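You operate a simulated robot arm through the tools that you are given. There is no shell and no other tool.

You run a simulated robot arm. Do the job below in one go: nothing can be reset, and whatever is moved stays where it is left.

Task
Put things in order on the middle table. At the end: the green-banded bolt from the middle table is on the grey plate; the yellow-banded holder from the middle table stands where the white socket stood; the wide yellow ring is in the red tray; the white socket stands where the wide yellow ring stood; whatever was shut is shut again. Leave all else as you found it, and nothing knocked over.
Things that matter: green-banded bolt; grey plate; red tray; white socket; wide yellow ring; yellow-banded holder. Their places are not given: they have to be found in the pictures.

Only the result counts: the job must be done as asked and must still hold three seconds after the hand-in. Knocking over, shifting, dropping, spilling or breaking anything else fails it.

Robot
A 6-joint arm with a two-finger gripper, fixed in place. Base frame: the origin is at the foot of the arm, x ahead of it, y to its left, z up; the work surface is at about z = 0.8. Readings come in m, rad, newtons and seconds.
With the tool pointing down near the work surface it reaches from about 0.1 to 0.7 m from the base axis. Its first joint turns from -1.152 to 1.152 rad. Payload 2.45 kg.
The TCP is the grasp point between the finger pads, 0.03 m short of the fingertips. In the tool frame z runs along the fingers and y along their closing line. The gripper opens to 0.106 m. The gripper's body begins 0.079 m behind the TCP.
Orientation is that of the tool frame in the base frame, as a unit quaternion [w, x, y, z]. With the fingers straight down and closing along the base's y, the tool's x points along the base's -x, its y along +y and its z along -z.

Tools
- The arm moves only by the tool apply_moves. Its argument "moves" is a list of rows, each a list of 7 numbers: the shift along the base's x, y, z in m, then the turn, a rotation vector about the base's x, y, z in rad, then the gripper command, from -1 (shut) to 1 (fully open), values between in proportion. In form: [[x, y, z, rx, ry, rz, claw], ...]. A call has 1 to 20 rows; each row is the pose to reach, as a shift and turn from the pose commanded when the call began. Rows are played at 5 a second. More than 0.05 m and 0.15 rad between two rows, or a gripper value outside its range, and nothing of the call is played. Where a pose cannot be reached the arm comes as near as it can. A force on the tool above 40 N (or 10 N above the force at the start of the call, whichever is more), or a blocked arm, ends the call early, and 0.2 s more pass. The fingers move at their own pace (about 0.153 m/s each) and stop on an object; they squeeze with about 21 N. The grip force told is the motor's: it shows also when the fingers shut on nothing. Time passes only in rows, and 0.2 s behind the last, so rows that repeat a pose let the fingers close. The reply holds the time, the measured pose of the TCP, the force on the tool along the base axes, the opening and the grip force, in the units named above and with some noise, with the torque about the TCP (base axes, N m) and any sound that the robot's microphone picked up.
- Cameras (640 x 400 px; columns grow to the right, rows downward): "scene" is fixed at [0.0558, 0.4226, 1.3956]; the picture's right is [-0.64, -0.77, 0.00], its down [-0.58, 0.48, -0.66] and it looks along [0.51, -0.42, -0.75] (base axes); focal length 326 px, centre (320, 200). "wrist" rides on the gripper at [0.076, -0.002, -0.106] in the tool frame; the picture's right is [0.02, 1.00, 0.00], its down [-0.78, 0.02, -0.62] and it looks along [-0.62, 0.01, 0.78] (tool axes); focal length 247 px, centre (320, 200).
- snapshot(camera): a new picture of that camera. The clock stands still meanwhile.
- probe_pixels(camera, pixels): for up to 12 pixels [column, row] of the newest picture of that camera ("zoom" is the newest enlarged one), the place [x, y, z] in the base frame of the surface seen there, good to about 0.003 m, but the place of the scene camera against the robot may be out by one fixed shift of up to 0.018 m in any direction. The clock stands still meanwhile.
- zoom(camera, box): a new picture of the part [left, top, right, bottom] of that camera's present view, enlarged. The clock stands still meanwhile.
- job_done(): hands the job in; it is judged then, once.

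Unless the task says otherwise, let go and move clear before handing in.

The tools are called after "Call:" by a JSON object that holds its "op" and its "data". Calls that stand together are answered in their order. apply_moves: Moves the arm, as the interface text tells. Its arguments: {"type":"object","properties":{"moves":{"type":"array"}},"required":["moves"]} The other tools are called the same way: snapshot (camera) takes a picture; probe_pixels (camera, pixels) gives the place of the surface under pixels of a picture; zoom (camera, box) takes an enlarged picture of a part of a camera's view; job_done () hands the job in.

At the start:

```text
time: 0.0
ee_pos: [0.3292, 0.185, 1.09]
ee_rot: [0.0, -0.001, 1.0, 0.0]
ft_force: [0.5, 0.1, -0.8]
wrist_torque: [-0.01, 0.04, 0.0]
gripper_width: 0.1059
grasp_force: 0.0
```

scene: 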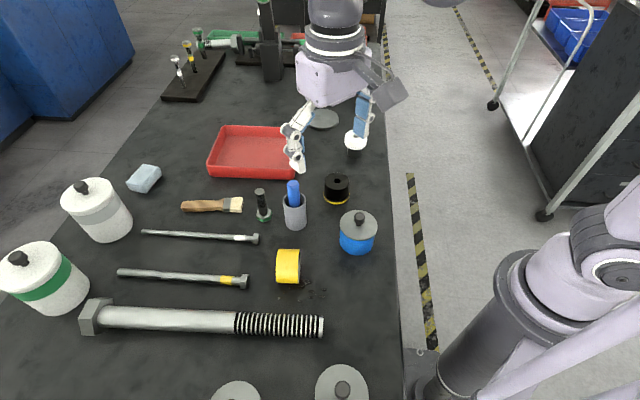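
wrist: 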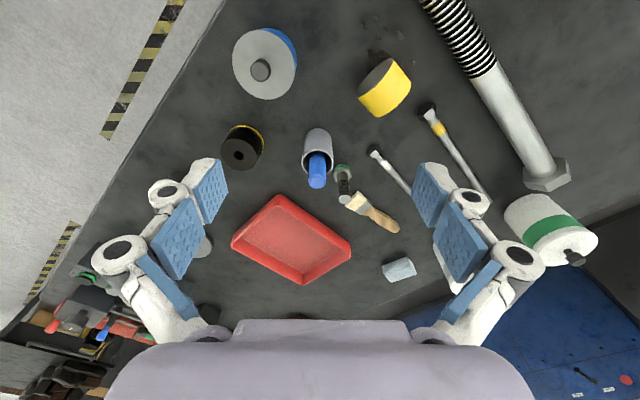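

The scene picture shows the red tray near (252,152), a yellow ring near (288,266), a green-banded bolt near (262,205), a black holder with a yellow band near (337,188), and lidded jars. I'll zoom in on the details before I move anything.

Call:
{"op": "zoom", "data": {"camera": "scene", "box": [180, 80, 400, 217]}}

Call:
{"op": "zoom", "data": {"camera": "scene", "box": [180, 160, 400, 297]}}

Call:
{"op": "zoom", "data": {"camera": "scene", "box": [150, 270, 400, 400]}}

Call:
{"op": "zoom", "data": {"camera": "scene", "box": [150, 0, 400, 130]}}

Call:
{"op": "zoom", "data": {"camera": "wrist", "box": [200, 0, 480, 175]}}

Call:
{"op": "zoom", "data": {"camera": "wrist", "box": [0, 200, 280, 375]}}

```text
2.91 times, centred on (290, 148) of scene
```

zoom: 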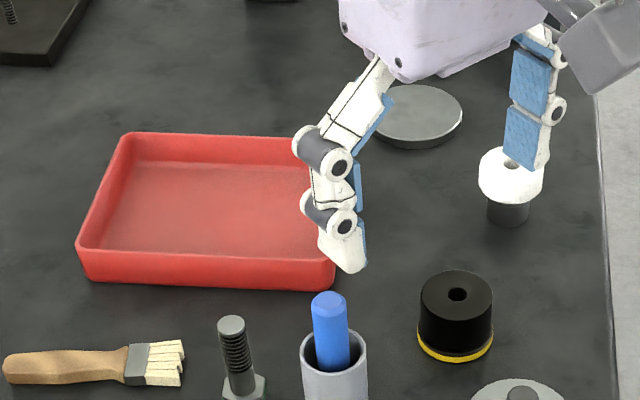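

```text
2.91 times, centred on (290, 228) of scene
```

zoom: 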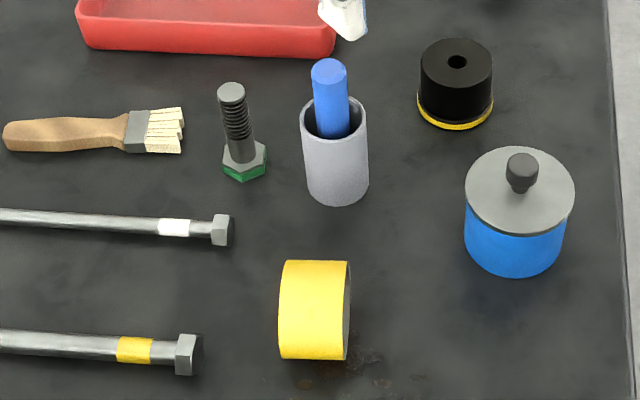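

```text
2.56 times, centred on (275, 335) of scene
```

zoom: 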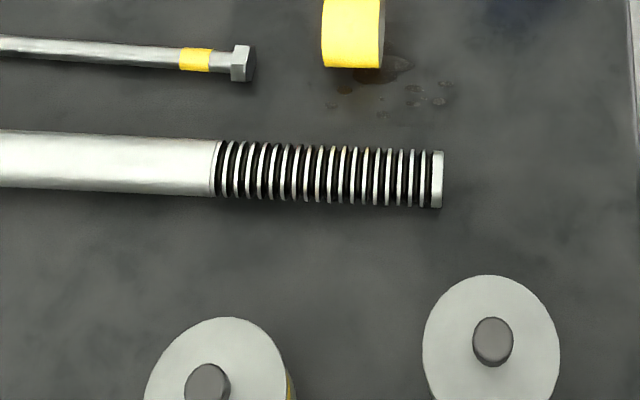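

```text
2.56 times, centred on (275, 65) of scene
```

zoom: 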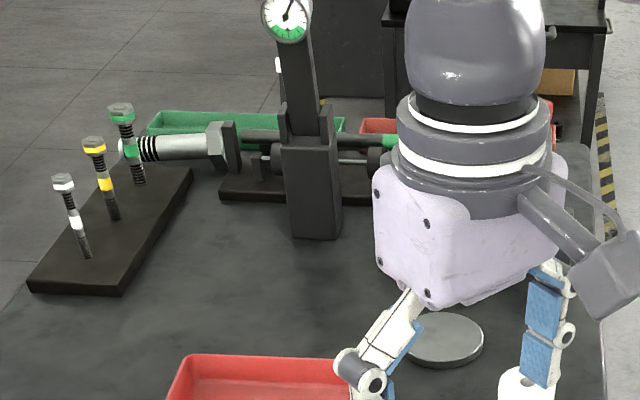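

```text
2.29 times, centred on (340, 88) of wrist
```

zoom: 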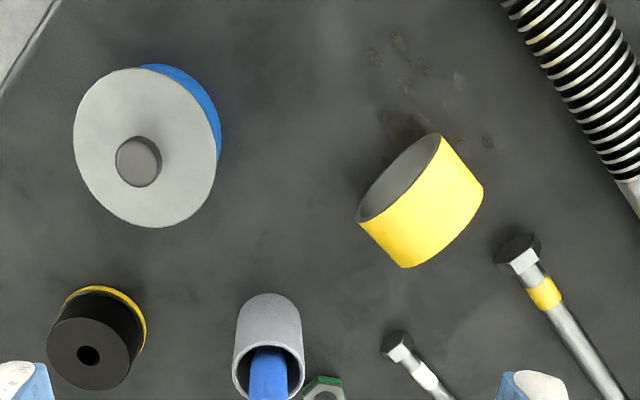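

```text
2.29 times, centred on (140, 288) of wrist
```

zoom: 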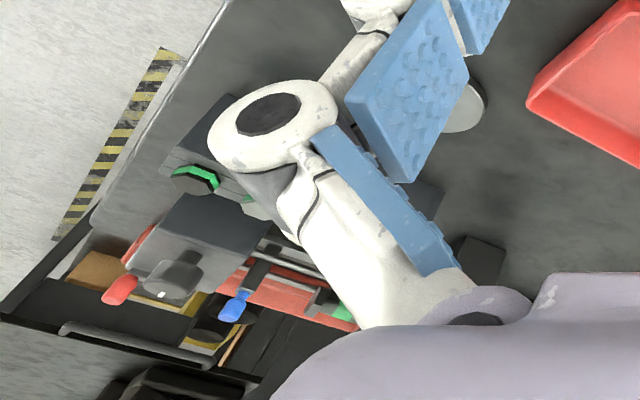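

The zooms show the grey plate near (320,118), a white-topped object with a hole near (355,140) that the finger partly hides, and bolts in a rack at the far left. I'll probe the key pixels to place everything.

Call:
{"op": "zoom", "data": {"camera": "scene", "box": [180, 160, 400, 297]}}

Call:
{"op": "probe_pixels", "data": {"camera": "scene", "pixels": [[322, 120], [356, 142], [353, 154], [337, 181], [337, 197], [260, 193], [264, 216], [288, 266], [252, 155], [358, 222], [290, 185], [296, 222]]}}

Call:
{"op": "probe_pixels", "data": {"camera": "scene", "pixels": [[198, 33], [187, 45], [175, 60], [180, 90], [240, 40], [272, 75], [235, 390], [341, 388], [80, 190], [20, 258], [145, 178], [320, 326]]}}

Call:
{"op": "probe_pixels", "data": {"camera": "wrist", "pixels": [[262, 65], [385, 90], [240, 152], [317, 140], [317, 180], [343, 180], [290, 240], [203, 248], [400, 80], [375, 75], [388, 62], [410, 85]]}}

```text
2.91 times, centred on (290, 228) of scene
```

zoom: 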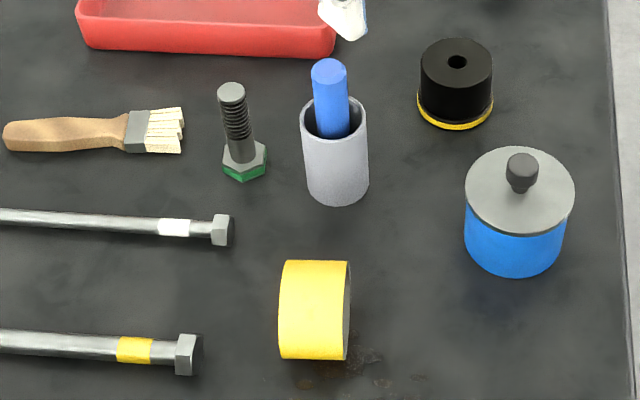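

```text
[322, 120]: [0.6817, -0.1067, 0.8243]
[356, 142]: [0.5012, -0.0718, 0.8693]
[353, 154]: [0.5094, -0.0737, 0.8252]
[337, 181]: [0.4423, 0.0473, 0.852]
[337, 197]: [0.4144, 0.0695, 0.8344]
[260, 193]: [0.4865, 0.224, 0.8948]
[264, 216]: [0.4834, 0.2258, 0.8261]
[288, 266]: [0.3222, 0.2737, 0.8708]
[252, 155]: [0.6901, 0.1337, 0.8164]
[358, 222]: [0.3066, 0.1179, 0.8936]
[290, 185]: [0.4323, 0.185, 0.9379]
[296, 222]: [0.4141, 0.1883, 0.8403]
```

```text
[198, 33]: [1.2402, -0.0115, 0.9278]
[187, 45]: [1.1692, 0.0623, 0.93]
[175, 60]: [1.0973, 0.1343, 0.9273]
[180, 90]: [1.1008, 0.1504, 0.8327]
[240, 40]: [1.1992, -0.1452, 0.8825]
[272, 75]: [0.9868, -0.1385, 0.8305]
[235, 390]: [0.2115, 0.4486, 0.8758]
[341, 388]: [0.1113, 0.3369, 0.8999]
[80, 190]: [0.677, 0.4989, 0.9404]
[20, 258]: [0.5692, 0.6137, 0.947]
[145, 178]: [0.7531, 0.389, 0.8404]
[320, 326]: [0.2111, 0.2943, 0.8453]
```

```text
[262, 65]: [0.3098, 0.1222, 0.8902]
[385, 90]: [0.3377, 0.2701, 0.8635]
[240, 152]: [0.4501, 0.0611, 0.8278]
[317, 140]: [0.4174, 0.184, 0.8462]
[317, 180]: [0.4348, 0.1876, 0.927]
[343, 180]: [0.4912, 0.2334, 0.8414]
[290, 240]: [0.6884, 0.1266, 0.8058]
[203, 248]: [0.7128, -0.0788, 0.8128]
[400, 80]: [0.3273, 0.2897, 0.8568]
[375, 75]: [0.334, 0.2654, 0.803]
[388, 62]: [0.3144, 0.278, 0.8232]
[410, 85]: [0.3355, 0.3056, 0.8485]
```

Readings so far: the ring lies on its side near (0.33, 0.28), the holder is near (0.44, 0.05), the socket near (0.50, -0.07), the bolt near (0.485, 0.226) and the plate near (0.68, -0.11). The rack bolts are at x > 1.1, on another table. I'll move the arm right at height to see the socket and plate without the finger in the way.

Call:
{"op": "apply_moves", "data": {"moves": [[0, -0.05, 0, 0, 0, 0, 1], [-0.02, -0.1, 0, 0, 0, 0, 1], [-0.04, -0.15, 0, 0, 0, 0, 1], [-0.06, -0.2, 0, 0, 0, 0, 1], [-0.08, -0.25, 0, 0, 0, 0, 1], [-0.08, -0.25, 0, 0, 0, 0, 1]]}}

Call:
{"op": "snapshot", "data": {"camera": "scene"}}

Call:
{"op": "snapshot", "data": {"camera": "wrist"}}

```text
refused: row 2 steps farther than a row can; nothing moved
```

```text
taken
```

scene: 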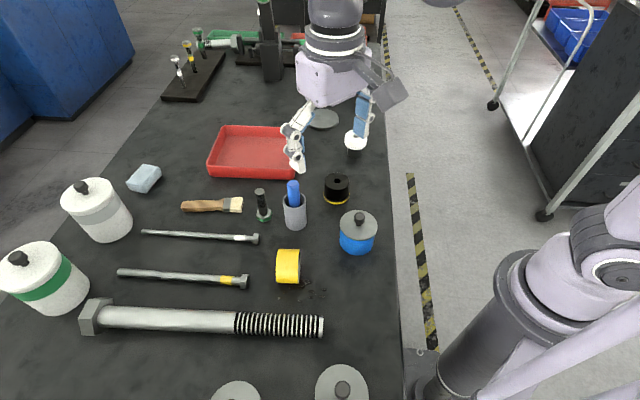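

```text
taken
```

wrist: 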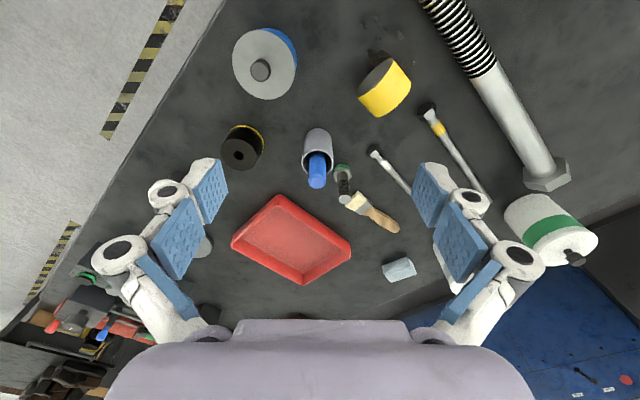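

The call was refused because row 2 stepped more than 0.05 m, and the pictures have not changed. I'll repeat the move with smaller steps.

Call:
{"op": "apply_moves", "data": {"moves": [[-0.014, -0.045, 0, 0, 0, 0, 1], [-0.028, -0.09, 0, 0, 0, 0, 1], [-0.042, -0.135, 0, 0, 0, 0, 1], [-0.056, -0.18, 0, 0, 0, 0, 1], [-0.07, -0.225, 0, 0, 0, 0, 1], [-0.08, -0.25, 0, 0, 0, 0, 1], [-0.08, -0.25, 0, 0, 0, 0, 1]]}}

Call:
{"op": "snapshot", "data": {"camera": "scene"}}

Call:
{"op": "snapshot", "data": {"camera": "wrist"}}

```text
time: 1.6
ee_pos: [0.2493, -0.0641, 1.0882]
ee_rot: [0.001, -0.002, 1.0, -0.001]
ft_force: [0.6, 0.0, -0.2]
wrist_torque: [-0.02, -0.01, -0.02]
gripper_width: 0.1059
grasp_force: 0.0
```

```text
taken
```

scene: 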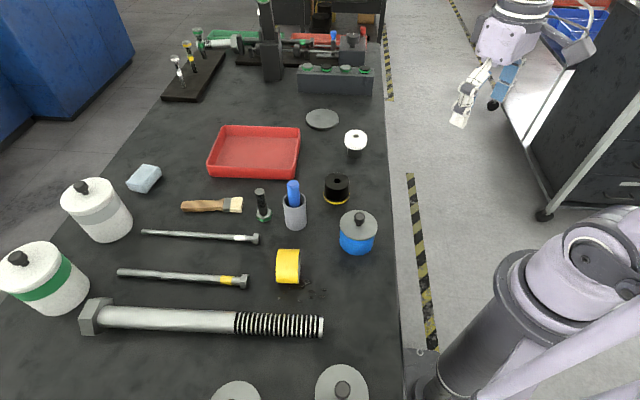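

```text
taken
```

wrist: 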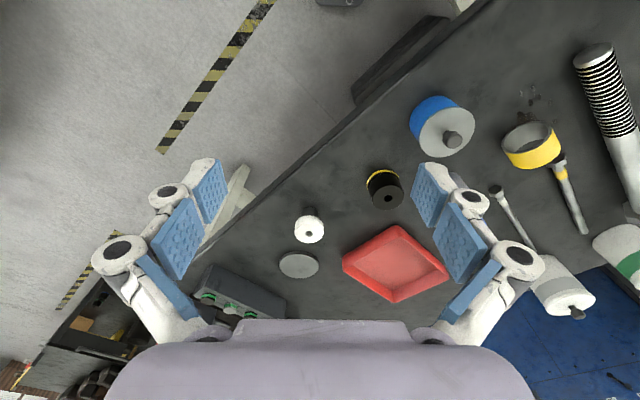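

The scene view is clear now: the white socket stands at (355,142) and the grey plate at (322,119), with a dark block holding green-rimmed parts at (336,80). I'll zoom in on these from both cameras.

Call:
{"op": "zoom", "data": {"camera": "scene", "box": [290, 100, 400, 169]}}

Call:
{"op": "probe_pixels", "data": {"camera": "zoom", "pixels": [[180, 110], [380, 210], [380, 185], [375, 300], [320, 210], [440, 210], [110, 110], [290, 110], [200, 70], [180, 155], [450, 330], [330, 330]]}}

Call:
{"op": "zoom", "data": {"camera": "scene", "box": [240, 20, 400, 120]}}

Call:
{"op": "zoom", "data": {"camera": "wrist", "box": [470, 80, 600, 161]}}

Call:
{"op": "zoom", "data": {"camera": "wrist", "box": [250, 150, 450, 275]}}

Call:
{"op": "probe_pixels", "data": {"camera": "wrist", "pixels": [[309, 227], [309, 232], [318, 212], [299, 266], [285, 266], [313, 266], [299, 256], [299, 276], [387, 197], [375, 185], [400, 215], [330, 230]]}}

```text
5.80 times, centred on (345, 134) of scene
```

zoom: 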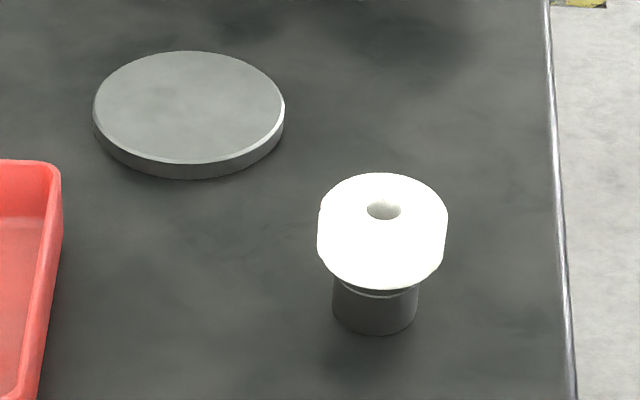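

```text
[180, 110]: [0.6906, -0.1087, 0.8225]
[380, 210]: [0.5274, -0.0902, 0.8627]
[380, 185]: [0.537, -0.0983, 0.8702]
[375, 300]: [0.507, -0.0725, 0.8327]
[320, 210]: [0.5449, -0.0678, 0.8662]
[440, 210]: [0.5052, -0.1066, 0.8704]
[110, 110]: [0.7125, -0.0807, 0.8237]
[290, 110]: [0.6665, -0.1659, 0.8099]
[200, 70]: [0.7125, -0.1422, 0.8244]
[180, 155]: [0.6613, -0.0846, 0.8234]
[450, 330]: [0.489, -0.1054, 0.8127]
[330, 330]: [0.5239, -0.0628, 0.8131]
```

```text
4.00 times, centred on (320, 70) of scene
```

zoom: 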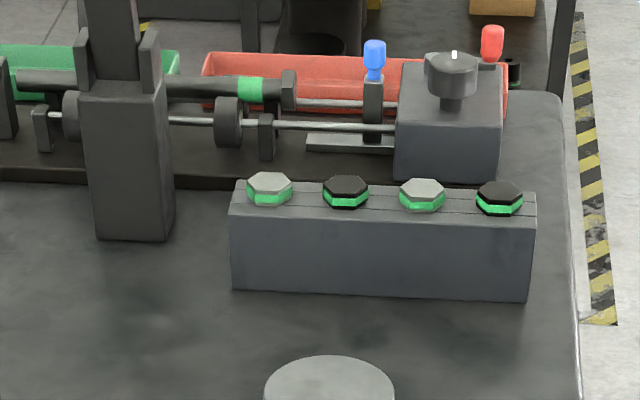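

```text
4.92 times, centred on (535, 120) of wrist
```

zoom: 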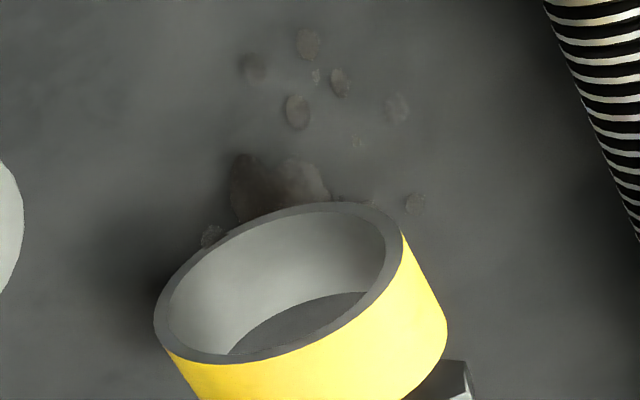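

```text
3.20 times, centred on (350, 212) of wrist
```

zoom: 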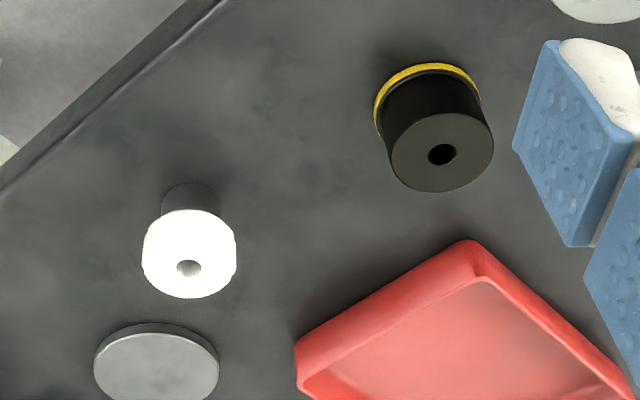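

```text
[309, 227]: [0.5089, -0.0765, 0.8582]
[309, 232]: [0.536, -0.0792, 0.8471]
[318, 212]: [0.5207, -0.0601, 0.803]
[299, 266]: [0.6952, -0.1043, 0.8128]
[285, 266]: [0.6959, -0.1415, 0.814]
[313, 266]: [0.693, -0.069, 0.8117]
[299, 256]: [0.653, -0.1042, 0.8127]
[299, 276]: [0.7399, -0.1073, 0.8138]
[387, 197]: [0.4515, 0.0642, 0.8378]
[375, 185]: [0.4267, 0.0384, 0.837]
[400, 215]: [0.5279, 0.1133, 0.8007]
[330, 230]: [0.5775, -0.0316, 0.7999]
```

The wrist probes put the table at z≈0.800 and the plate top at z≈0.813, with the plate centred near (0.696, -0.104). The white socket is a wide white head on a narrow dark foot. I'll move left at height to look closely at the yellow ring with the wrist camera.

Call:
{"op": "apply_moves", "data": {"moves": [[-0.007, 0.045, -0.01, 0, 0, 0, 1], [-0.014, 0.09, -0.02, 0, 0, 0, 1], [-0.021, 0.135, -0.03, 0, 0, 0, 1], [-0.028, 0.18, -0.04, 0, 0, 0, 1], [-0.035, 0.225, -0.05, 0, 0, 0, 1], [-0.042, 0.27, -0.06, 0, 0, 0, 1], [-0.05, 0.31, -0.07, 0, 0, 0, 1], [-0.05, 0.31, -0.07, 0, 0, 0, 1]]}}

Call:
{"op": "snapshot", "data": {"camera": "wrist"}}

```text
time: 3.4
ee_pos: [0.2002, 0.2453, 1.0209]
ee_rot: [-0.001, 0.0, 1.0, 0.0]
ft_force: [-0.5, 0.1, -0.6]
wrist_torque: [0.03, 0.03, 0.02]
gripper_width: 0.106
grasp_force: 0.1
```

```text
taken
```

wrist: 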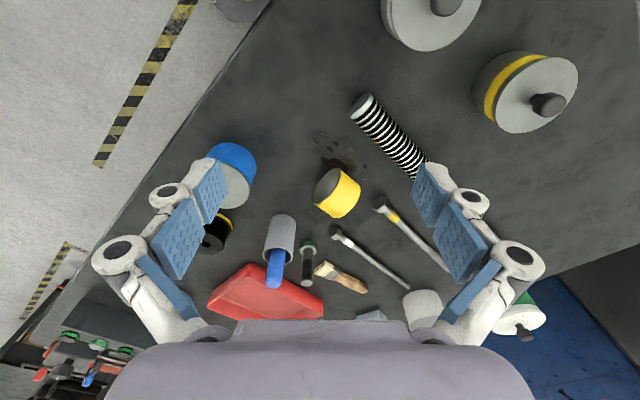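

The wrist picture shows the ring at (337,193), lying on its side with its open end facing up-left. There is also a lidded yellow-banded jar at (525,90). I'll zoom in on the ring, the bolt and the jar.

Call:
{"op": "zoom", "data": {"camera": "wrist", "box": [290, 150, 390, 230]}}

Call:
{"op": "probe_pixels", "data": {"camera": "zoom", "pixels": [[150, 270], [270, 130], [210, 160], [220, 250], [300, 200], [330, 260], [400, 200], [300, 330], [440, 250], [340, 420], [380, 330], [160, 310]]}}

Call:
{"op": "zoom", "data": {"camera": "wrist", "box": [180, 200, 340, 300]}}

Call:
{"op": "zoom", "data": {"camera": "wrist", "box": [370, 0, 610, 150]}}

```text
5.00 times, centred on (340, 190) of wrist
```

zoom: 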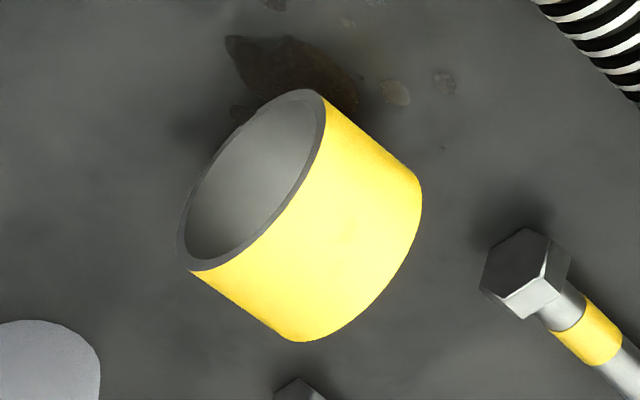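

```text
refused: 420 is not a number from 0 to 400
```

```text
4.00 times, centred on (260, 250) of wrist
```

zoom: 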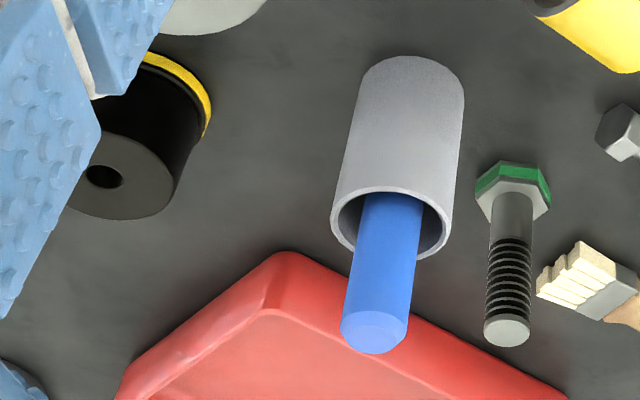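

```text
2.67 times, centred on (490, 75) of wrist
```

zoom: 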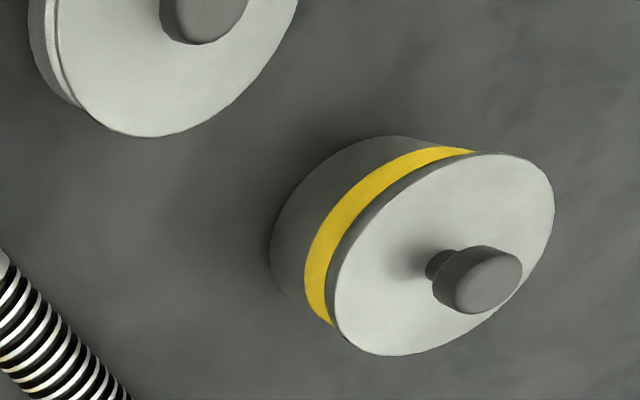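

The ring is a hollow tube lying on its side and nothing is inside it. One of my probe pixels was out of range, so I'll zoom on the ring again and probe its edges properly.

Call:
{"op": "zoom", "data": {"camera": "wrist", "box": [290, 150, 390, 230]}}

Call:
{"op": "probe_pixels", "data": {"camera": "zoom", "pixels": [[184, 255], [200, 265], [300, 96], [318, 110], [270, 205], [300, 335], [310, 200], [412, 195], [390, 275], [345, 330], [330, 270], [350, 215]]}}

Call:
{"op": "probe_pixels", "data": {"camera": "zoom", "pixels": [[200, 240], [290, 120], [240, 160], [230, 240], [230, 265], [320, 130], [322, 120], [290, 185], [410, 220], [405, 240], [318, 337], [370, 305]]}}

```text
5.00 times, centred on (340, 190) of wrist
```

zoom: 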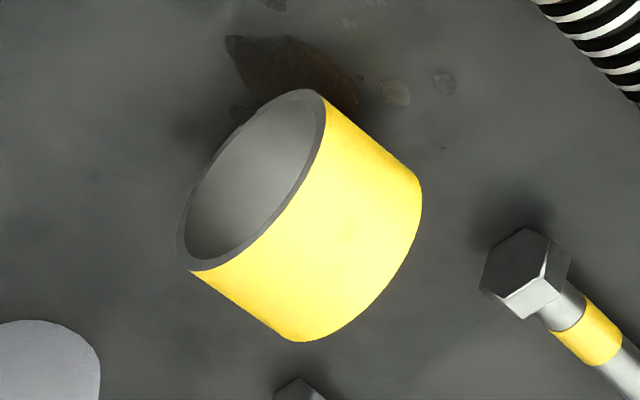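

```text
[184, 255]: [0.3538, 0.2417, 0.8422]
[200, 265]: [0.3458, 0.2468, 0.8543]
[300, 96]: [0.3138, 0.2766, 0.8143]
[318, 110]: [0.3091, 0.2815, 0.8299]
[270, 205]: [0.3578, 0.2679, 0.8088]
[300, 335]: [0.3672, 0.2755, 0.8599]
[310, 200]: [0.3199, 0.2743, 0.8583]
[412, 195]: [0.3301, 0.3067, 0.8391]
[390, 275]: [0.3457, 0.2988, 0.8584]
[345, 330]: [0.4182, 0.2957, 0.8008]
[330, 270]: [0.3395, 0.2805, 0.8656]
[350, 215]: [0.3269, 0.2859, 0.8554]
```

```text
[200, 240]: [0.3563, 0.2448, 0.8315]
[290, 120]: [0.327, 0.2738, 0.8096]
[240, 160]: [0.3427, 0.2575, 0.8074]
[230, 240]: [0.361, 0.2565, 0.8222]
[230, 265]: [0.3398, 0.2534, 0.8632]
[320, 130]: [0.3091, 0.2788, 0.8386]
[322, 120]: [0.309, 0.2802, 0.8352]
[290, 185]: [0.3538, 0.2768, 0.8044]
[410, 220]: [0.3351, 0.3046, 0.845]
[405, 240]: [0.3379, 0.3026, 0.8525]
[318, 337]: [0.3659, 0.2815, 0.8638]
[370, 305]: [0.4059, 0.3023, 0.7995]
```

The ring's outer diameter is about 0.066 m and its length about 0.036 m. It is centred near (0.3445, 0.275) with its axis along (0.65, 0.76), so I'll grip it across the diameter with a yaw of about +0.863 rad. First I'll take a fresh scene picture to map the tray and the neighbours.

Call:
{"op": "snapshot", "data": {"camera": "scene"}}

Call:
{"op": "zoom", "data": {"camera": "scene", "box": [190, 100, 330, 187]}}

Call:
{"op": "zoom", "data": {"camera": "scene", "box": [220, 160, 400, 272]}}

```text
taken
```

scene: 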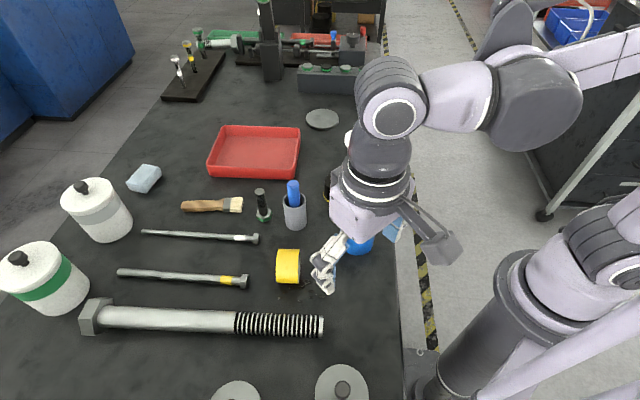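

```text
4.57 times, centred on (260, 144) of scene
```

zoom: 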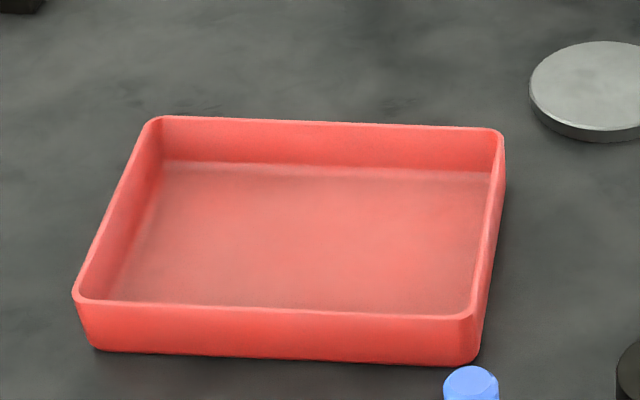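

```text
3.56 times, centred on (310, 216) of scene
```

zoom: 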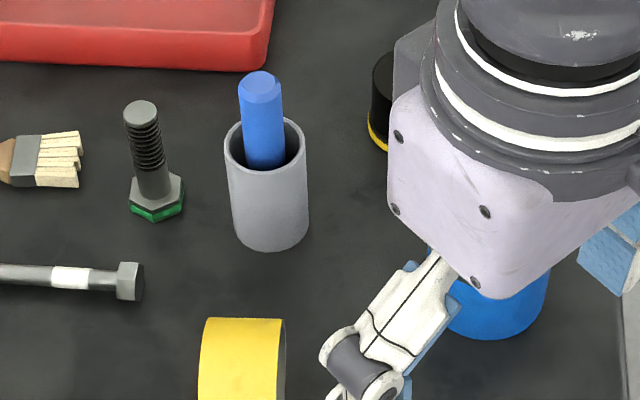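

The tray is empty and in clear view. I'll probe its rim corners, its floor and the nearby objects.

Call:
{"op": "probe_pixels", "data": {"camera": "scene", "pixels": [[224, 126], [299, 128.5], [207.5, 165], [293.5, 169.5], [228, 138], [294, 140], [219, 162], [288, 165], [255, 150], [255, 126.5], [250, 167.5], [215, 146]]}}

Call:
{"op": "probe_pixels", "data": {"camera": "scene", "pixels": [[322, 119], [322, 110], [322, 128], [307, 119], [338, 119], [262, 192], [263, 214], [293, 182], [303, 200], [285, 200], [245, 282], [232, 204]]}}

Call:
{"op": "probe_pixels", "data": {"camera": "wrist", "pixels": [[381, 208], [280, 230], [275, 270], [307, 265], [308, 248], [303, 284], [265, 245], [292, 225], [230, 165], [335, 232], [375, 105], [307, 255]]}}

```text
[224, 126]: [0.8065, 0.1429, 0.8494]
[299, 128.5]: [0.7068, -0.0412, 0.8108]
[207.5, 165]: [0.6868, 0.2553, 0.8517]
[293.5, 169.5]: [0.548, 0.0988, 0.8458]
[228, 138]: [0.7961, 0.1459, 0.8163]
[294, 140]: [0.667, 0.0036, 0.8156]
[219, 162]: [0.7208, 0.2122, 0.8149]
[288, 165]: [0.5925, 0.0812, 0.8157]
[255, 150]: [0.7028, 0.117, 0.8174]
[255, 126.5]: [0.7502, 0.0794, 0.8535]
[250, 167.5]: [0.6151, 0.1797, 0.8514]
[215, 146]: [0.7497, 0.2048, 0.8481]
```

```text
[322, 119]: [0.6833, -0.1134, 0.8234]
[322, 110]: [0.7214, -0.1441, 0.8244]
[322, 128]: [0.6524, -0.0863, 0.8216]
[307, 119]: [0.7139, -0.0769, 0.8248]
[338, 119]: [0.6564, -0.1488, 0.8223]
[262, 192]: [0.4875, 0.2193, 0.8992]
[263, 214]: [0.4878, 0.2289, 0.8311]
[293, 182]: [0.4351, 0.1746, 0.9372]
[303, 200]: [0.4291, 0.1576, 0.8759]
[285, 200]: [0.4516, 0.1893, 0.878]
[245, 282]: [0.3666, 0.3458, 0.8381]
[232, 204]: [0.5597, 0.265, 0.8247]
```

```text
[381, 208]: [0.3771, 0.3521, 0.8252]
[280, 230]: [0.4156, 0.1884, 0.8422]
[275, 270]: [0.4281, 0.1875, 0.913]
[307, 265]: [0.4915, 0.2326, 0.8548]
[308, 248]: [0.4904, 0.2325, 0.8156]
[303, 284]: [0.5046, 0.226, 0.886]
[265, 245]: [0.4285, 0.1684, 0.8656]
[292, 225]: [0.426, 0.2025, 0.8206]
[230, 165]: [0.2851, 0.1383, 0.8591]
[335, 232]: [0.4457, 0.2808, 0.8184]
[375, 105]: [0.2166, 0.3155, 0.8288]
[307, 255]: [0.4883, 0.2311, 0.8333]
```

True positions after correcting the scene shift: tray floor z≈0.806, rim corners about (0.556, 0.107), (0.694, 0.263) and (0.814, 0.151), and the bolt near (0.49, 0.231). I'll move above the ring with the yaw turned, then check the alignment.

Call:
{"op": "apply_moves", "data": {"moves": [[0.024, 0.005, -0.008, 0, 0, 0.144, 1], [0.048, 0.01, -0.016, 0, 0, 0.288, 1], [0.072, 0.015, -0.024, 0, 0, 0.432, 1], [0.097, 0.02, -0.032, 0, 0, 0.576, 1], [0.121, 0.025, -0.04, 0, 0, 0.72, 1], [0.1453, 0.03, -0.05, 0, 0, 0.863, 1], [0.1453, 0.03, -0.05, 0, 0, 0.863, 1], [0.1453, 0.03, -0.05, 0, 0, 0.863, 1]]}}

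Call:
{"op": "snapshot", "data": {"camera": "wrist"}}

Call:
{"op": "snapshot", "data": {"camera": "scene"}}

```text
time: 5.2
ee_pos: [0.3449, 0.2754, 0.9687]
ee_rot: [0.0, -0.419, 0.908, 0.0]
ft_force: [-0.1, 0.2, 0.7]
wrist_torque: [-0.02, 0.02, -0.04]
gripper_width: 0.1062
grasp_force: 0.0
```

```text
taken
```

wrist: 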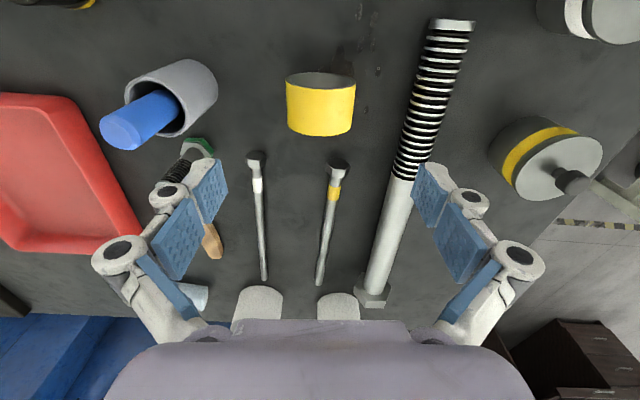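

```text
taken
```

scene: 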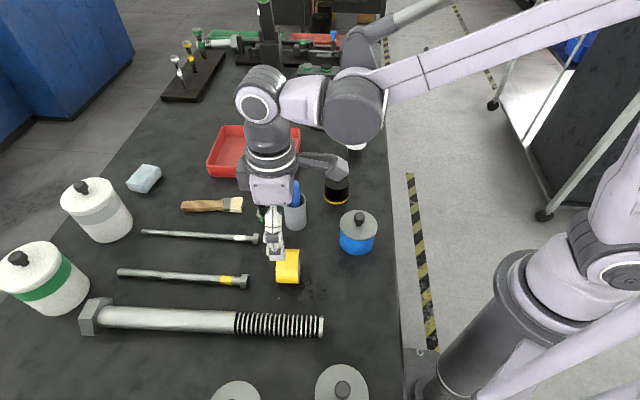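

The ring sits centred at columns 287–355 and its axis lines up with the tool's x. I'll probe the ring in this close view to fix its centre before descending.

Call:
{"op": "probe_pixels", "data": {"camera": "wrist", "pixels": [[290, 85], [352, 85], [321, 90], [321, 110], [321, 130], [292, 125], [348, 125], [321, 84], [289, 100], [353, 100], [321, 77], [321, 120]]}}

Call:
{"op": "zoom", "data": {"camera": "wrist", "box": [270, 55, 370, 150]}}

```text
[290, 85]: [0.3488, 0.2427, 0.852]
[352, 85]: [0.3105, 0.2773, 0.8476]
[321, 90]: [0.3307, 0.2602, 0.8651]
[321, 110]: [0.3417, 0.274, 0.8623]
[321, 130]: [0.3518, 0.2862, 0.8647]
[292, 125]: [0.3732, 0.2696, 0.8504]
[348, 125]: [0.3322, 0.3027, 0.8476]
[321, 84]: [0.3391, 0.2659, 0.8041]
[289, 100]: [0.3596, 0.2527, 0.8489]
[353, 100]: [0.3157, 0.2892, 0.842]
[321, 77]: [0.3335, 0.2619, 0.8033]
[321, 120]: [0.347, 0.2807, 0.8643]
```

```text
4.21 times, centred on (320, 102) of wrist
```

zoom: 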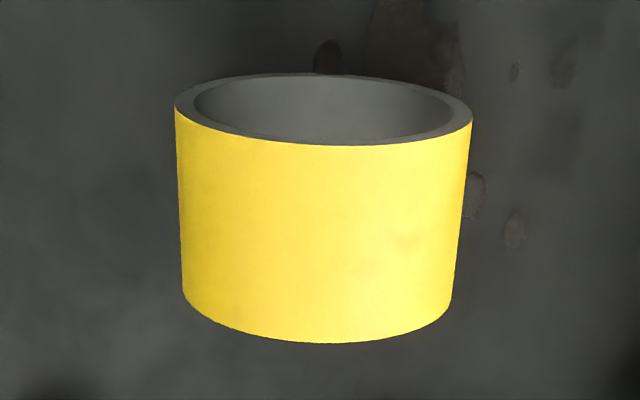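

Refined ring centre: about (0.342, 0.274), so the TCP needs a 3 mm correction. I'll descend with open fingers to TCP z≈0.837, keeping the fingertips 7 mm clear of the table.

Call:
{"op": "apply_moves", "data": {"moves": [[-0.003, -0.0013, -0.04, 0, 0, 0, 1], [-0.003, -0.0013, -0.08, 0, 0, 0, 1], [-0.003, -0.0013, -0.11, 0, 0, 0, 1], [-0.003, -0.0013, -0.132, 0, 0, 0, 1], [-0.003, -0.0013, -0.132, 0, 0, 0, 1]]}}

Call:
{"op": "snapshot", "data": {"camera": "wrist"}}

Call:
{"op": "snapshot", "data": {"camera": "scene"}}

```text
time: 6.4
ee_pos: [0.3424, 0.2724, 0.8361]
ee_rot: [0.0, -0.419, 0.908, 0.0]
ft_force: [0.1, 0.2, 0.6]
wrist_torque: [-0.02, 0.0, 0.02]
gripper_width: 0.1064
grasp_force: 0.1
```

```text
taken
```

wrist: 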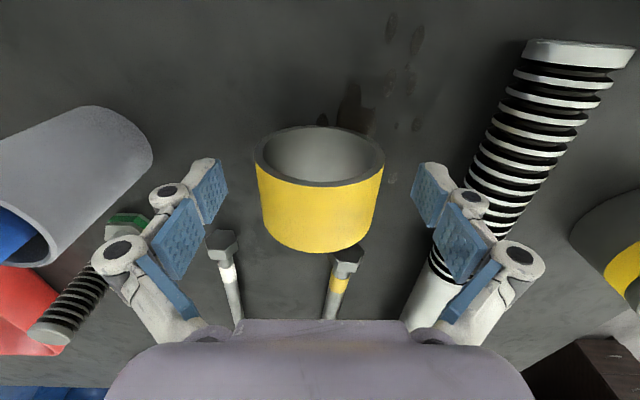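

```text
taken
```

scene: 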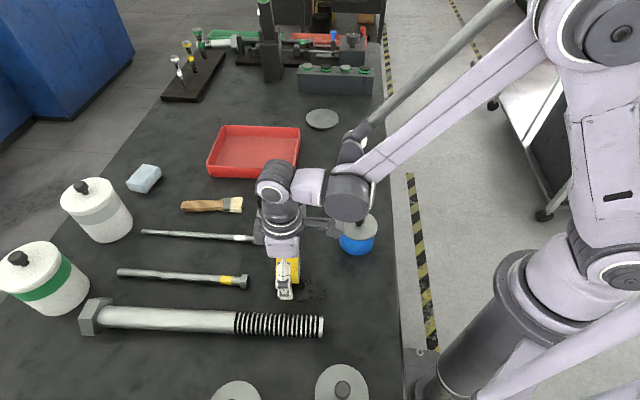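

The ring lies between the pads at columns 255–385 and no force is felt. I'll close the fingers and lift.

Call:
{"op": "apply_moves", "data": {"moves": [[0, 0, 0, 0, 0, 0, -1], [0, 0, 0, 0, 0, 0, -1], [0, 0, 0, 0, 0, 0, -1], [0, 0, 0, 0, 0, 0, -1]]}}

Call:
{"op": "snapshot", "data": {"camera": "wrist"}}

```text
time: 7.4
ee_pos: [0.3423, 0.2734, 0.8368]
ee_rot: [0.0, -0.418, 0.908, 0.0]
ft_force: [-0.8, -0.2, -0.6]
wrist_torque: [0.02, 0.03, 0.01]
gripper_width: 0.0632
grasp_force: 21.2
```

```text
taken
```

wrist: 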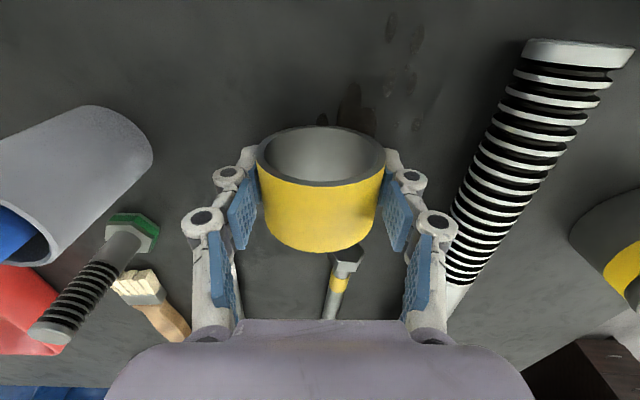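

The grip held at a width of 0.0632 m with 21 N. I'll lift to z≈1.0, clear of the pen top at 0.927, and carry the ring over the tray.

Call:
{"op": "apply_moves", "data": {"moves": [[0, 0, 0.02, 0, 0, 0, -1], [0, 0, 0.06, 0, 0, 0, -1], [0, 0, 0.105, 0, 0, 0, -1], [0, 0, 0.15, 0, 0, 0, -1], [0, 0, 0.165, 0, 0, 0, -1], [0.0, 0, 0.165, 0, 0, 0, -1]]}}

Call:
{"op": "snapshot", "data": {"camera": "wrist"}}

```text
time: 8.8
ee_pos: [0.3393, 0.2743, 1.0051]
ee_rot: [0.0, -0.418, 0.908, -0.001]
ft_force: [0.0, 0.6, 0.1]
wrist_torque: [0.01, 0.02, 0.0]
gripper_width: 0.0
grasp_force: 20.7
```

```text
taken
```

wrist: 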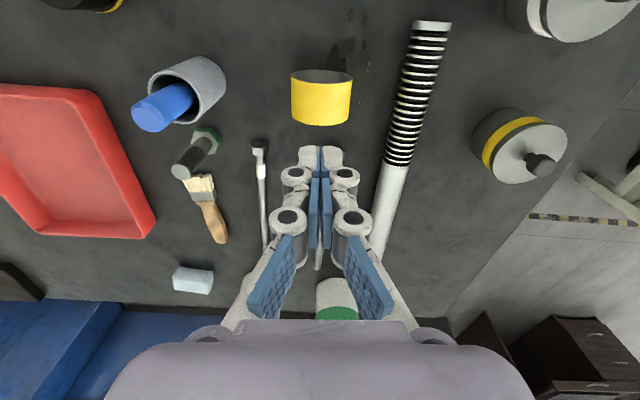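

The fingers shut fully to 0.0, so the ring slipped out, and it seems to stand at the old spot near (321,97). I'll check where it is now and how the pads look before trying a different grip.

Call:
{"op": "zoom", "data": {"camera": "wrist", "box": [250, 50, 400, 144]}}

Call:
{"op": "probe_pixels", "data": {"camera": "wrist", "pixels": [[293, 85], [349, 85], [321, 86], [321, 105], [321, 122], [295, 118], [346, 118], [321, 90], [292, 95], [350, 95], [321, 77], [321, 115]]}}

Call:
{"op": "snapshot", "data": {"camera": "scene"}}

Call:
{"op": "zoom", "data": {"camera": "scene", "box": [220, 180, 360, 300]}}

```text
4.26 times, centred on (325, 97) of wrist
```

zoom: 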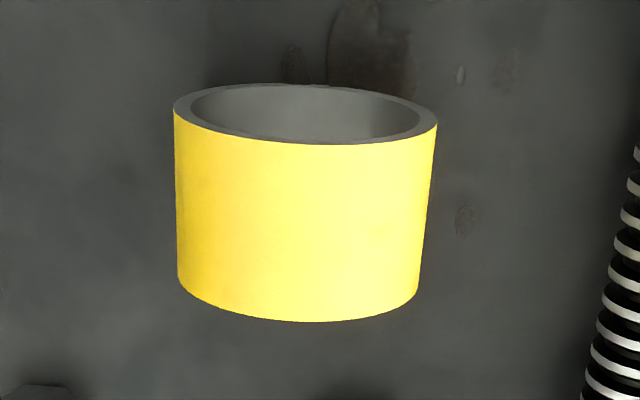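

```text
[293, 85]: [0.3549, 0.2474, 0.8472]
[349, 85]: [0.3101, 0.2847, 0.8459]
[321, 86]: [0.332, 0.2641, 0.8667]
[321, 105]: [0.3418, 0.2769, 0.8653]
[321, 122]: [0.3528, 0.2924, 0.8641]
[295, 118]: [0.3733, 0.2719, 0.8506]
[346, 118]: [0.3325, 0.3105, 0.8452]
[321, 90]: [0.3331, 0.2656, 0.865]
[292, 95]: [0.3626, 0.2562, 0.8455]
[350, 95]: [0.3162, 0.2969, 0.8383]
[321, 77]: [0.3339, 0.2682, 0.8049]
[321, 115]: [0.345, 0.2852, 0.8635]
```

```text
taken
```

scene: 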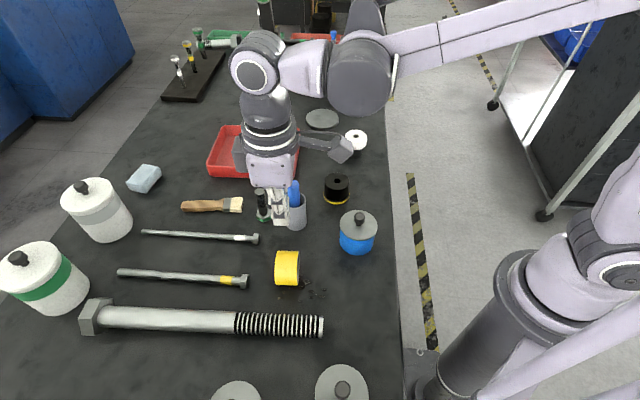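

```text
3.33 times, centred on (290, 240) of scene
```

zoom: 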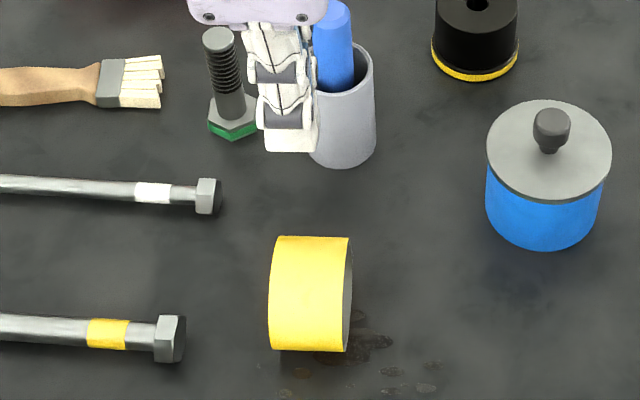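

The ring is still on its side, moved only a few millimetres, at about (0.343, 0.277). I'll grip it again a little lower, lift very slowly and watch the force, to learn whether it is heavy or slippery.

Call:
{"op": "apply_moves", "data": {"moves": [[0, 0, 0, 0, 0, 0, 1], [0, 0, 0, 0, 0, 0, 1], [0, 0, 0, 0, 0, 0, 1], [0.001, 0.002, -0.04, 0, 0, 0, 1], [0.001, 0.002, -0.08, 0, 0, 0, 1], [0.001, 0.002, -0.12, 0, 0, 0, 1], [0.001, 0.002, -0.15, 0, 0, 0, 1], [0.001, 0.002, -0.168, 0, 0, 0, 1], [0.001, 0.002, -0.168, 0, 0, 0, 1]]}}

Call:
{"op": "snapshot", "data": {"camera": "wrist"}}

```text
time: 10.8
ee_pos: [0.3415, 0.2765, 0.8337]
ee_rot: [0.001, -0.419, 0.908, 0.001]
ft_force: [-0.6, 0.2, 0.7]
wrist_torque: [0.05, -0.01, -0.01]
gripper_width: 0.1063
grasp_force: 0.2
```

```text
taken
```

wrist: 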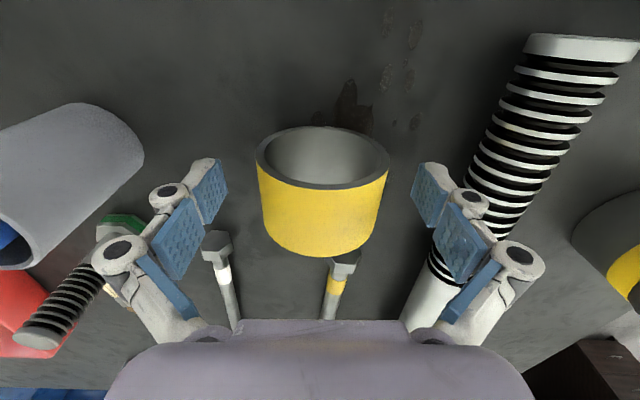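

The fingers straddle the ring and it is centred along its axis. I'll close for a full second, then lift only 6 mm in slow steps.

Call:
{"op": "apply_moves", "data": {"moves": [[0, 0, 0, 0, 0, 0, -1], [0, 0, 0, 0, 0, 0, -1], [0, 0, 0, 0, 0, 0, -1], [0, 0, 0, 0, 0, 0, -1], [0, 0, 0, 0, 0, 0, -1], [0, 0, 0.002, 0, 0, 0, -1], [0, 0, 0.004, 0, 0, 0, -1], [0, 0, 0.006, 0, 0, 0, -1]]}}

Call:
{"op": "snapshot", "data": {"camera": "wrist"}}

```text
time: 12.6
ee_pos: [0.3414, 0.2763, 0.8409]
ee_rot: [0.0, -0.419, 0.908, 0.0]
ft_force: [0.8, -0.3, -2.5]
wrist_torque: [0.01, 0.01, 0.02]
gripper_width: 0.0629
grasp_force: 20.8
```

```text
taken
```

wrist: 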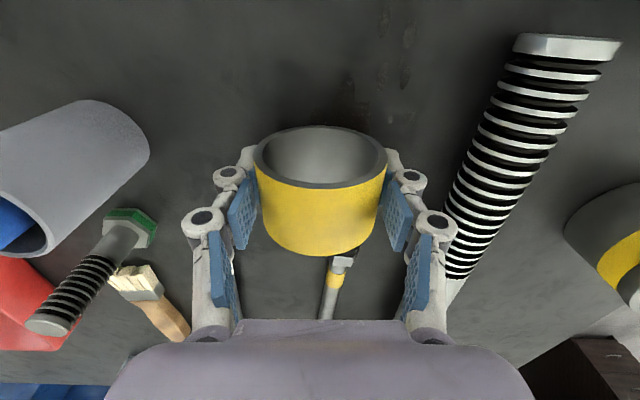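

The ring stayed in the same place in the picture while the hand rose, with about -2.5 N of load, so it is being lifted. I'll keep lifting slowly and check for creeping.

Call:
{"op": "apply_moves", "data": {"moves": [[0, 0, 0.002, 0, 0, 0, -1], [0, 0, 0.004, 0, 0, 0, -1], [0, 0, 0.006, 0, 0, 0, -1], [0, 0, 0.008, 0, 0, 0, -1], [0, 0, 0.01, 0, 0, 0, -1]]}}

Call:
{"op": "snapshot", "data": {"camera": "wrist"}}

```text
time: 13.8
ee_pos: [0.3431, 0.2752, 0.8515]
ee_rot: [0.0, -0.419, 0.908, -0.001]
ft_force: [1.0, 0.4, -2.1]
wrist_torque: [-0.02, 0.05, 0.0]
gripper_width: 0.0629
grasp_force: 21.4
```

```text
taken
```

wrist: 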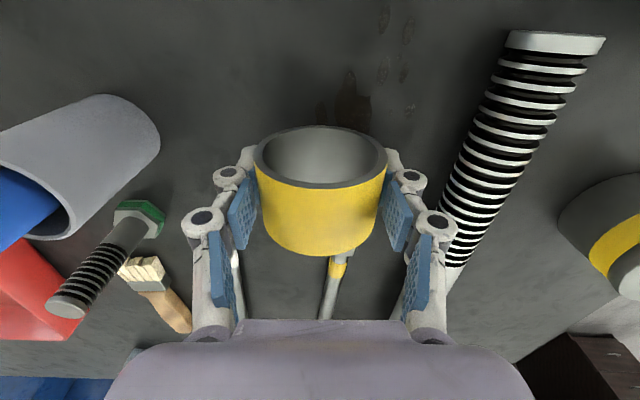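

The ring is holding without creep, so the earlier slip came from lifting too fast. I'll keep rising at about 0.05 m/s.

Call:
{"op": "apply_moves", "data": {"moves": [[0, 0, 0.003, 0, 0, 0, -1], [0, 0, 0.007, 0, 0, 0, -1], [0, 0, 0.012, 0, 0, 0, -1], [0, 0, 0.018, 0, 0, 0, -1], [0, 0, 0.025, 0, 0, 0, -1], [0, 0, 0.033, 0, 0, 0, -1], [0, 0, 0.041, 0, 0, 0, -1], [0, 0, 0.049, 0, 0, 0, -1], [0, 0, 0.057, 0, 0, 0, -1], [0, 0, 0.065, 0, 0, 0, -1], [0, 0, 0.073, 0, 0, 0, -1], [0, 0, 0.081, 0, 0, 0, -1], [0, 0, 0.089, 0, 0, 0, -1], [0, 0, 0.097, 0, 0, 0, -1], [0, 0, 0.105, 0, 0, 0, -1], [0, 0, 0.113, 0, 0, 0, -1], [0, 0, 0.12, 0, 0, 0, -1], [0, 0, 0.126, 0, 0, 0, -1], [0, 0, 0.13, 0, 0, 0, -1], [0, 0, 0.132, 0, 0, 0, -1]]}}

Call:
{"op": "snapshot", "data": {"camera": "wrist"}}

```text
time: 18.0
ee_pos: [0.343, 0.2767, 0.9823]
ee_rot: [-0.001, -0.419, 0.908, -0.001]
ft_force: [-0.1, -0.3, -2.7]
wrist_torque: [-0.02, 0.01, 0.01]
gripper_width: 0.0631
grasp_force: 20.5
```

```text
taken
```

wrist: 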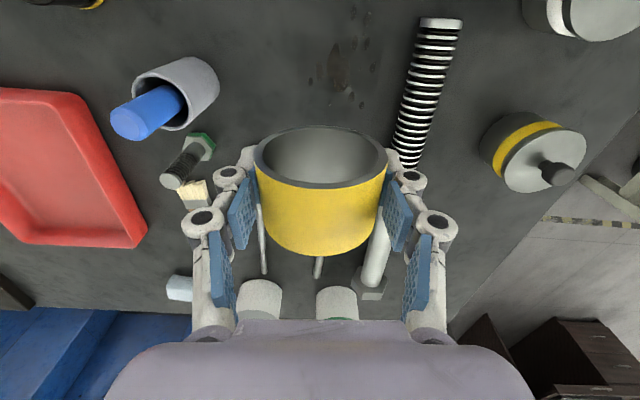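

The grip is steady at 0.063 m with about -2.6 N of load. I'll carry the ring slowly toward the tray at this height.

Call:
{"op": "apply_moves", "data": {"moves": [[0.0031, -0.0018, 0, 0, 0, 0, -1], [0.0094, -0.0054, 0, 0, 0, 0, -1], [0.0188, -0.0108, 0, 0, 0, 0, -1], [0.0313, -0.018, 0, 0, 0, 0, -1], [0.0438, -0.0252, 0, 0, 0, 0, -1], [0.0563, -0.0323, 0, 0, 0, 0, -1], [0.0688, -0.0395, 0, 0, 0, 0, -1], [0.0813, -0.0467, 0, 0, 0, 0, -1], [0.0938, -0.0539, 0, 0, 0, 0, -1], [0.1063, -0.0611, 0, 0, 0, 0, -1], [0.1188, -0.0683, 0, 0, 0, 0, -1], [0.1313, -0.0755, 0, 0, 0, 0, -1], [0.1438, -0.0827, 0, 0, 0, 0, -1], [0.1563, -0.0899, 0, 0, 0, 0, -1], [0.1688, -0.097, 0, 0, 0, 0, -1], [0.1813, -0.1042, 0, 0, 0, 0, -1], [0.1906, -0.1096, 0, 0, 0, 0, -1], [0.1969, -0.1132, 0, 0, 0, 0, -1], [0.2016, -0.1159, 0, 0, 0, 0, -1], [0.2031, -0.1168, 0, 0, 0, 0, -1]]}}

Call:
{"op": "snapshot", "data": {"camera": "wrist"}}

Call:
{"op": "snapshot", "data": {"camera": "scene"}}

```text
time: 22.2
ee_pos: [0.5453, 0.1585, 0.9823]
ee_rot: [0.0, -0.418, 0.908, 0.0]
ft_force: [0.8, -0.6, -2.3]
wrist_torque: [0.0, -0.02, 0.02]
gripper_width: 0.0626
grasp_force: 21.0
```

```text
taken
```

wrist: 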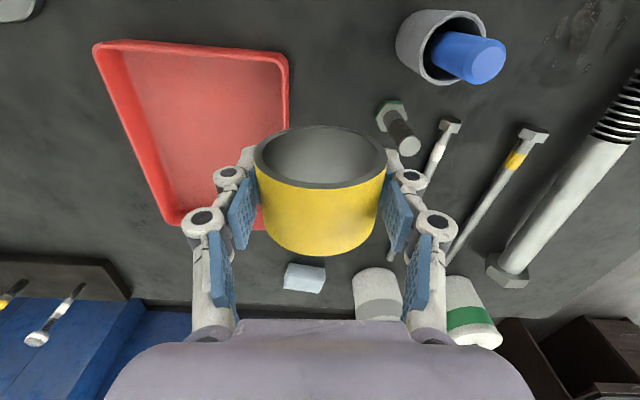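

```text
taken
```

scene: 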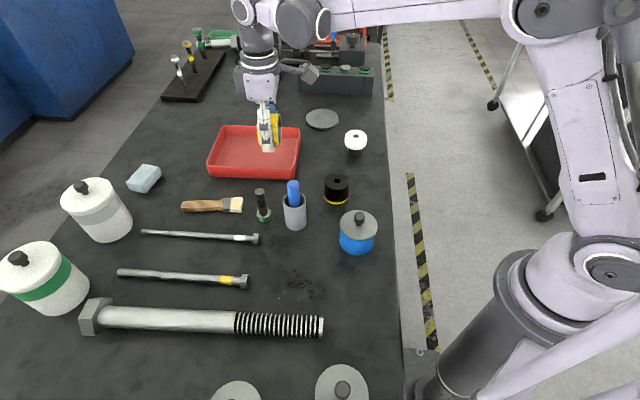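

The wrist view now shows the tray, with its near corner at (288,65) and the others at (100,45) and (170,222). I'll probe the rim and floor to set the drop point accurately.

Call:
{"op": "probe_pixels", "data": {"camera": "wrist", "pixels": [[286, 58], [98, 46], [200, 46], [168, 222], [130, 135], [285, 100], [200, 80], [200, 130], [240, 80], [150, 80], [270, 65], [190, 190]]}}

Call:
{"op": "zoom", "data": {"camera": "wrist", "box": [80, 20, 320, 170]}}

```text
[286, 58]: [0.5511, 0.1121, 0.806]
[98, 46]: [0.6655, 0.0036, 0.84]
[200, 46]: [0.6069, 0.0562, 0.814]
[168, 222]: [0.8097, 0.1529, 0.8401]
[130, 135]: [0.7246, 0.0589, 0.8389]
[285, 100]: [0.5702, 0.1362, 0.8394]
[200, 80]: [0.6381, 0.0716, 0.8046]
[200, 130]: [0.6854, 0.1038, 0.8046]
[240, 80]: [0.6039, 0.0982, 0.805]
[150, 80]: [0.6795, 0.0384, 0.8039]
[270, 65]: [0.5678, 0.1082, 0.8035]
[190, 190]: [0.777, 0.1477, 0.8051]
```

```text
2.67 times, centred on (200, 95) of wrist
```

zoom: 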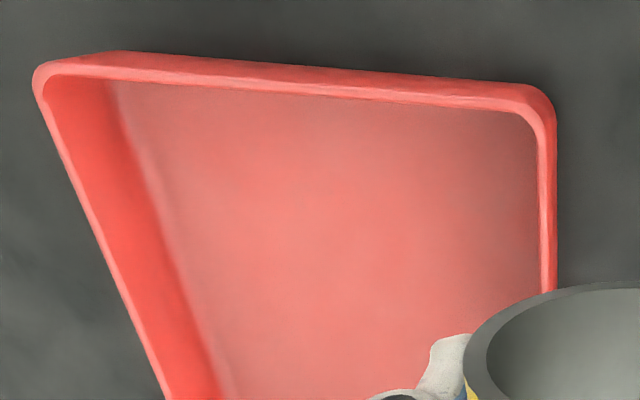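

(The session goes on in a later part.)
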